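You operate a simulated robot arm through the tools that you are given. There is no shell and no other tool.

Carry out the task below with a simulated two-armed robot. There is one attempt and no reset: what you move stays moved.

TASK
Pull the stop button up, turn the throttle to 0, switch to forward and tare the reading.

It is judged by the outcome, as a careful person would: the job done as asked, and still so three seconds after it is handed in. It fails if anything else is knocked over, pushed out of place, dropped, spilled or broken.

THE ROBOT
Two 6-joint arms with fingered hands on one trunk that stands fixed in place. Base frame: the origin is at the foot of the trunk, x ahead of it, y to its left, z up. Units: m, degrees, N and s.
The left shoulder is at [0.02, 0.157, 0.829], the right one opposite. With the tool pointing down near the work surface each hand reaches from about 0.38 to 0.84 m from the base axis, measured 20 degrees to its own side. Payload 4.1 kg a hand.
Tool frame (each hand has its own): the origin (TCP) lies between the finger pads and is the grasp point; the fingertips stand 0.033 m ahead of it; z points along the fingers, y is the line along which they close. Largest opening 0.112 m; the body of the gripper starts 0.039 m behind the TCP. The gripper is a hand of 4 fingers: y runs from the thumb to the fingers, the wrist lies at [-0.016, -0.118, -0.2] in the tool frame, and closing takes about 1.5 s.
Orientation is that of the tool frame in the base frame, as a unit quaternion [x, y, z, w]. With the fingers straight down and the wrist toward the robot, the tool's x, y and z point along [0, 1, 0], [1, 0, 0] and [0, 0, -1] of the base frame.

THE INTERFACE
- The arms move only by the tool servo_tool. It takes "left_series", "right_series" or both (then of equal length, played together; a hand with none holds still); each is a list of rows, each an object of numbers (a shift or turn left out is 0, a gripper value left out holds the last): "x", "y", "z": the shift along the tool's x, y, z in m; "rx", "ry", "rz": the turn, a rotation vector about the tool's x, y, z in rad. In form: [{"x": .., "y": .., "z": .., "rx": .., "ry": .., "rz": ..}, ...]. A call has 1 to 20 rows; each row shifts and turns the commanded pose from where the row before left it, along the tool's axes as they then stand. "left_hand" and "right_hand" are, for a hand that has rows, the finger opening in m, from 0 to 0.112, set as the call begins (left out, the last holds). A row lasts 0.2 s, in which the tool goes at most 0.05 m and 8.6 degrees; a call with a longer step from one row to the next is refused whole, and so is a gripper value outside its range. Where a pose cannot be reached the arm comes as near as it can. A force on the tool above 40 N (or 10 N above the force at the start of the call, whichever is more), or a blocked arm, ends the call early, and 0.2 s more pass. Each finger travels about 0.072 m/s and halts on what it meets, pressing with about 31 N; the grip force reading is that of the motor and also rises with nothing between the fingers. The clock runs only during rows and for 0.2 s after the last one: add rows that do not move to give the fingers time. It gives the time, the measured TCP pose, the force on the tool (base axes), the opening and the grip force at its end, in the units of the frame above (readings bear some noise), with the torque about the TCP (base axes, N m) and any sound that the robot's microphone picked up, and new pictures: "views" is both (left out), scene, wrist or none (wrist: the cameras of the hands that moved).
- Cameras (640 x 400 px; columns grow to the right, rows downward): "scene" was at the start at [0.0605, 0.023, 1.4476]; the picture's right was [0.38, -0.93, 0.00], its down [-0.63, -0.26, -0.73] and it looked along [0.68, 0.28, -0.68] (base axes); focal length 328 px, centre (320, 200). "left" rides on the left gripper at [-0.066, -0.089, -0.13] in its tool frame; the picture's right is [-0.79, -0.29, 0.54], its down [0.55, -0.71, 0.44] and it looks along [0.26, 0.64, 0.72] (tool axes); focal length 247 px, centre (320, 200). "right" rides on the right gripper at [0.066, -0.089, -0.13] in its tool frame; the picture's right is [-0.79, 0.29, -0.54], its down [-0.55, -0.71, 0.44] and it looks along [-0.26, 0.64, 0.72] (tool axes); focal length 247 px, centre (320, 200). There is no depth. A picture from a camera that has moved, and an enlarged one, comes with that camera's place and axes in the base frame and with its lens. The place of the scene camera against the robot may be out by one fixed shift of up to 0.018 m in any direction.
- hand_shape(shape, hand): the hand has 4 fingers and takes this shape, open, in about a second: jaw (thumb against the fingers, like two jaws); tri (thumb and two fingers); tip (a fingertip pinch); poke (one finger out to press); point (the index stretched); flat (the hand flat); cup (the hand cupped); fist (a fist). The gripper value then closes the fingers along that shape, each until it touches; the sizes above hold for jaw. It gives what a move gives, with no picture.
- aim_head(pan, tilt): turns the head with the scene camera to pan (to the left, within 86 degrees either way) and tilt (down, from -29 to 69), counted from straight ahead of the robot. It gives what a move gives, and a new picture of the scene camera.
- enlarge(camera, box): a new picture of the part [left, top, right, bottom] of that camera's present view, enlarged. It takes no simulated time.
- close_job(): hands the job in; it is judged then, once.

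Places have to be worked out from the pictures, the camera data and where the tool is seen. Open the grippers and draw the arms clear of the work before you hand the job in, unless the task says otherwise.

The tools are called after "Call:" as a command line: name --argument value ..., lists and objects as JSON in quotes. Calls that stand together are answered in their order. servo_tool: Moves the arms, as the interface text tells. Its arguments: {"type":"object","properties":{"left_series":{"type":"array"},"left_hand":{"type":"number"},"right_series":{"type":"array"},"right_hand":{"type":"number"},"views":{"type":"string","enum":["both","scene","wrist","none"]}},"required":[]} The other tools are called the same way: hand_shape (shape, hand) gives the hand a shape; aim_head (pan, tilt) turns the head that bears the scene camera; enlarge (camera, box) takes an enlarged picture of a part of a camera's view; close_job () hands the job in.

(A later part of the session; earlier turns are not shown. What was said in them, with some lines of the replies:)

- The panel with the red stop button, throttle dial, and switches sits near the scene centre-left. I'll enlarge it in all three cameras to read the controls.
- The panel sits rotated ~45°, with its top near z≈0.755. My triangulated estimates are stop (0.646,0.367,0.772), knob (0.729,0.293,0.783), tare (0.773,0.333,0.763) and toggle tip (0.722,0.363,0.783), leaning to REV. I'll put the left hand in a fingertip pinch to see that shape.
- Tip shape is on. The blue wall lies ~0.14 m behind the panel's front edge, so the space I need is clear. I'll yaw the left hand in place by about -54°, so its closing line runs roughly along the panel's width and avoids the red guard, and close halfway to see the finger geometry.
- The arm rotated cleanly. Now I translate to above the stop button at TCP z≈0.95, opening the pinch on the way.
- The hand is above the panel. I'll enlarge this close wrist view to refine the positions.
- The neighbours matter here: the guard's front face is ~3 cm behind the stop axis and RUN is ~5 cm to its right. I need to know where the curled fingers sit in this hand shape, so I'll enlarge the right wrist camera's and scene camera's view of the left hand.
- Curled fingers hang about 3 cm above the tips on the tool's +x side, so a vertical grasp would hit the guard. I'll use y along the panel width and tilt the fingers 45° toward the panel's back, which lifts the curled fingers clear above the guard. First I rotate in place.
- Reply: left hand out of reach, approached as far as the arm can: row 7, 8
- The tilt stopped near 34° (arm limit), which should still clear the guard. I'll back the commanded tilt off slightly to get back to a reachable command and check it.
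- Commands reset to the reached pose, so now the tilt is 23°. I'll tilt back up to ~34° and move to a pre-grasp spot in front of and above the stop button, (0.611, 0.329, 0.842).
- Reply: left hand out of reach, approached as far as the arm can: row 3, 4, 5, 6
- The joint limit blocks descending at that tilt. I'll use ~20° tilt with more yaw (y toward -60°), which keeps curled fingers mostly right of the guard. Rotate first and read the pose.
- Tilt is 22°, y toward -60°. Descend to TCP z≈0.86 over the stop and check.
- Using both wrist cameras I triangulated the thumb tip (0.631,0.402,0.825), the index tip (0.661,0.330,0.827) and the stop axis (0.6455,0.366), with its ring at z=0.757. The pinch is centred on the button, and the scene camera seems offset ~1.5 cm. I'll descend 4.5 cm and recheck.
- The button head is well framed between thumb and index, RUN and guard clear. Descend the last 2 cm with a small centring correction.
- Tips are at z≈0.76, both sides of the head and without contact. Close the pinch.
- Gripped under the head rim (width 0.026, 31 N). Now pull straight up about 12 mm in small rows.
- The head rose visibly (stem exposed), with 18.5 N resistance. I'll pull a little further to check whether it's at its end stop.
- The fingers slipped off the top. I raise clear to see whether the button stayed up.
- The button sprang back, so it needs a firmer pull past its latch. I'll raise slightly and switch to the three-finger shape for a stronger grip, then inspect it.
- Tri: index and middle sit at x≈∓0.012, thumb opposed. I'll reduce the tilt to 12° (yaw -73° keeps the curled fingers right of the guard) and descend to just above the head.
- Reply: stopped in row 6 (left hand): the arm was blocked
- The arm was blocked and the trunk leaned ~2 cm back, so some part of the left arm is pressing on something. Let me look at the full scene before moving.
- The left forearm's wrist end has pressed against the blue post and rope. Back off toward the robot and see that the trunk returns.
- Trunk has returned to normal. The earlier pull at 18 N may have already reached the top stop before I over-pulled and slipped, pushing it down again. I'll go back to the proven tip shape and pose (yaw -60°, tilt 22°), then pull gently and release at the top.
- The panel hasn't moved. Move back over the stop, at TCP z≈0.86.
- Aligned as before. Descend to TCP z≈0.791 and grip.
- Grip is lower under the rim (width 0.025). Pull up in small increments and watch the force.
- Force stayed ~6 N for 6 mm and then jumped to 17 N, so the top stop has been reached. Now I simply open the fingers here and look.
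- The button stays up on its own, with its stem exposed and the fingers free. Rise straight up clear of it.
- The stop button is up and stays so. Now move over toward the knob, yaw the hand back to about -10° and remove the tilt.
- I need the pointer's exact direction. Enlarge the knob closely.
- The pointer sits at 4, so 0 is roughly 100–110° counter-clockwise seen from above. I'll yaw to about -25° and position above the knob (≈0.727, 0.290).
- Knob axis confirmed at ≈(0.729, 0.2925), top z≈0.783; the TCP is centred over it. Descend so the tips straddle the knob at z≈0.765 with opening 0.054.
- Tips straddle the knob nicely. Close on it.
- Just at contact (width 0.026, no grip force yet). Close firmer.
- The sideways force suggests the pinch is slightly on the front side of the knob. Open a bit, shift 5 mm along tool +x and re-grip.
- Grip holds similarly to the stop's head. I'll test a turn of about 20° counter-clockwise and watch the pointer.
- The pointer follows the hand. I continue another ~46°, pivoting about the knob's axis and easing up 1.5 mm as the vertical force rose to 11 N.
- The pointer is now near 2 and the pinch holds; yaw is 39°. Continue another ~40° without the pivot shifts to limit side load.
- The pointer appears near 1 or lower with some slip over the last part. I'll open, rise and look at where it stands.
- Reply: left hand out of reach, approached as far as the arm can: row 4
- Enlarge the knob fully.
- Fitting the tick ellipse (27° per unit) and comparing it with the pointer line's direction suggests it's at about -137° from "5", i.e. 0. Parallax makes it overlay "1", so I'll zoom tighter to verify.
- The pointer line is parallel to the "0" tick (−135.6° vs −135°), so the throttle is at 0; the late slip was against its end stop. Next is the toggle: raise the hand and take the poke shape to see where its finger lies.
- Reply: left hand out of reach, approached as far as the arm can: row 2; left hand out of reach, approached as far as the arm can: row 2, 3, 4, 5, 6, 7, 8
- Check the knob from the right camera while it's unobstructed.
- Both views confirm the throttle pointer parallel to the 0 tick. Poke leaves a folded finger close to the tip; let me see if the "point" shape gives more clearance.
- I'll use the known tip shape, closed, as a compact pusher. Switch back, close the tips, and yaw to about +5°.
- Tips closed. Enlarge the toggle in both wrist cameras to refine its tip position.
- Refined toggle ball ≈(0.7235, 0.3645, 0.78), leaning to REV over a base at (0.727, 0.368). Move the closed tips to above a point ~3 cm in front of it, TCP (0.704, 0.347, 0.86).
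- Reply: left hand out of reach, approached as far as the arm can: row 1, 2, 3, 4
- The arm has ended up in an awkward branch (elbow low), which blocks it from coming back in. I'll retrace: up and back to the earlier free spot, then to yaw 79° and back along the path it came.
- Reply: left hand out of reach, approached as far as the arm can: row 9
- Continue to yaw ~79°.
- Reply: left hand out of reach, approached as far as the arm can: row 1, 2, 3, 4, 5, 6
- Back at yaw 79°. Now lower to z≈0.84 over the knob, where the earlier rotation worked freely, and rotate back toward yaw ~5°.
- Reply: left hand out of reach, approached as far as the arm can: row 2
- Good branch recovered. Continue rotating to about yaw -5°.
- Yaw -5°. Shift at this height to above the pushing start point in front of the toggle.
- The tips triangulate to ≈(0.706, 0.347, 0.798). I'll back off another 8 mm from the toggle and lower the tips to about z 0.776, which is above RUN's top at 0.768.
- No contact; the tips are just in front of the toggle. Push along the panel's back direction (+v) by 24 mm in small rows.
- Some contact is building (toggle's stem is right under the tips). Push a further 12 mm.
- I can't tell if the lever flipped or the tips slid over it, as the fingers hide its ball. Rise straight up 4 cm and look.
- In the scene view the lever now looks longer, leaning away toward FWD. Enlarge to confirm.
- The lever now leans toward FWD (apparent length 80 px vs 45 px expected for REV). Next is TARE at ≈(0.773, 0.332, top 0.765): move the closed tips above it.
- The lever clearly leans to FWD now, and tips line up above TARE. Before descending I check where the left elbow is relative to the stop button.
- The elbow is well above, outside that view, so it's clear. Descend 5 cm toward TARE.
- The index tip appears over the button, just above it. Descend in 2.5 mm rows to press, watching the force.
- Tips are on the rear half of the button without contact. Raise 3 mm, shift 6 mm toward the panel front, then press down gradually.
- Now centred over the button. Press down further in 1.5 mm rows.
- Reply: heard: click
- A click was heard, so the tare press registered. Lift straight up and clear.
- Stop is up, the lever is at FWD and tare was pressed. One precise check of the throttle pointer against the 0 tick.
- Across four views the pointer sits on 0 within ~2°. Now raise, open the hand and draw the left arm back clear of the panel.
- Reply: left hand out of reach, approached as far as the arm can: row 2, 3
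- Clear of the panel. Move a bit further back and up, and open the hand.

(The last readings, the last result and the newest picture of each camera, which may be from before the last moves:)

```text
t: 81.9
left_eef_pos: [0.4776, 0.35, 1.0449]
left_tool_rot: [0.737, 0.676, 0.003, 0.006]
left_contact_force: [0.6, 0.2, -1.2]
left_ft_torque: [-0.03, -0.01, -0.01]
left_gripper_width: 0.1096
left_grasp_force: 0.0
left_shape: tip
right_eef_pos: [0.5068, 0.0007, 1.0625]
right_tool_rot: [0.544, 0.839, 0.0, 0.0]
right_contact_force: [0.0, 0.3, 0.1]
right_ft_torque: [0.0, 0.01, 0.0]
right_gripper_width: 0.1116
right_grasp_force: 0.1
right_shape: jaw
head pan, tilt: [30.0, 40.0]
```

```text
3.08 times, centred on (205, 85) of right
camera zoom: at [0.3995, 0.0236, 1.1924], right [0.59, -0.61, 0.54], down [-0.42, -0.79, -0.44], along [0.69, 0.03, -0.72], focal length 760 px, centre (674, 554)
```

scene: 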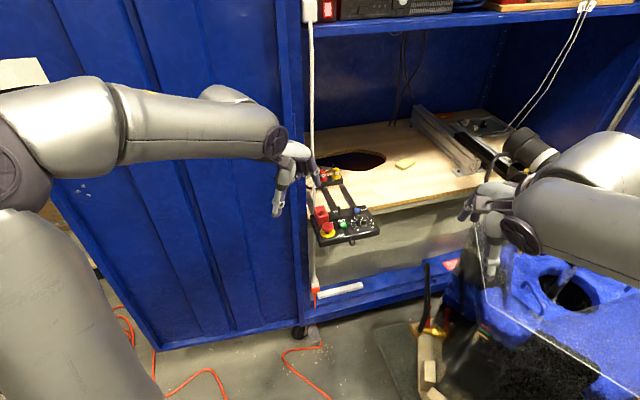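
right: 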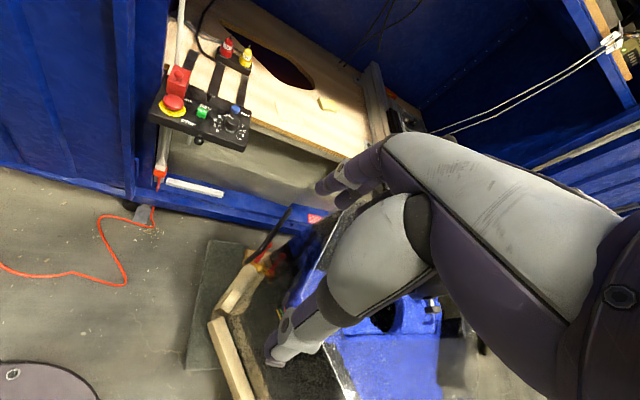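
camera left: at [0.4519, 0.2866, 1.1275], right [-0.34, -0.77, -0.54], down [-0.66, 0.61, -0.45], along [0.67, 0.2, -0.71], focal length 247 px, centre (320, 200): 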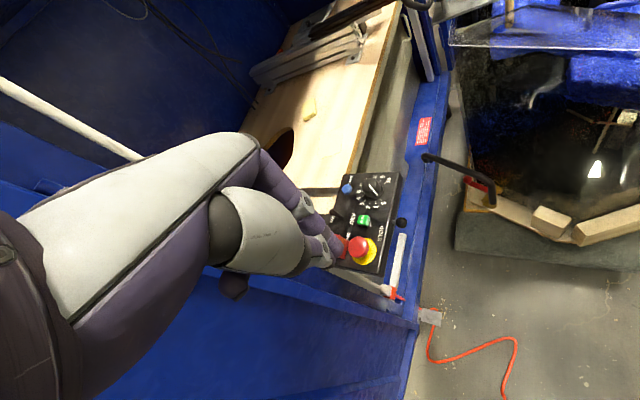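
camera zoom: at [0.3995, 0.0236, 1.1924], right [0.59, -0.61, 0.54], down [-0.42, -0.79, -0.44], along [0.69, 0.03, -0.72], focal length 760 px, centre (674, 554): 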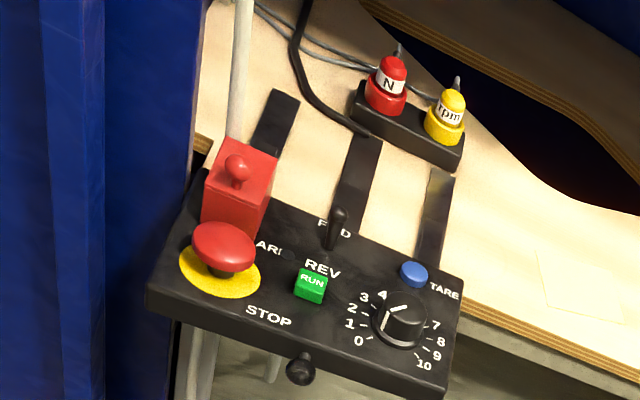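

The stop button is up, the throttle is at 0, the lever is at FWD and the tare press clicked. The guard, RUN button and front lever look as they did at the start, the arms are clear and the hands are open, so I'm handing in.

Call:
close_job

```text
The job is handed in.
```

I did all four steps with the left hand and handed the job in.

- **Stop button:** It is up and holds there on its own. The first pull slipped and it sprang back; the second took it to its top stop.
- **Throttle:** It was at about 4. The pointer now lines up with the 0 mark to within about 2–3 degrees, judged from several camera views.
- **Direction switch:** It now leans to FWD and stayed there through the later checks. I heard no click when it moved.
- **Tare:** I pressed it once, last, and heard a click.

**Contact with the cabinet:** While I was re-angling the hand for the second pull, the left forearm pressed against the blue post and white rope. The robot's trunk leaned back about 2 cm. I backed off, the trunk returned to normal, and the panel showed no shift.

In the final pictures the red guard, the RUN button and the front lever look as they did at the start. The arms are clear and both hands are open.
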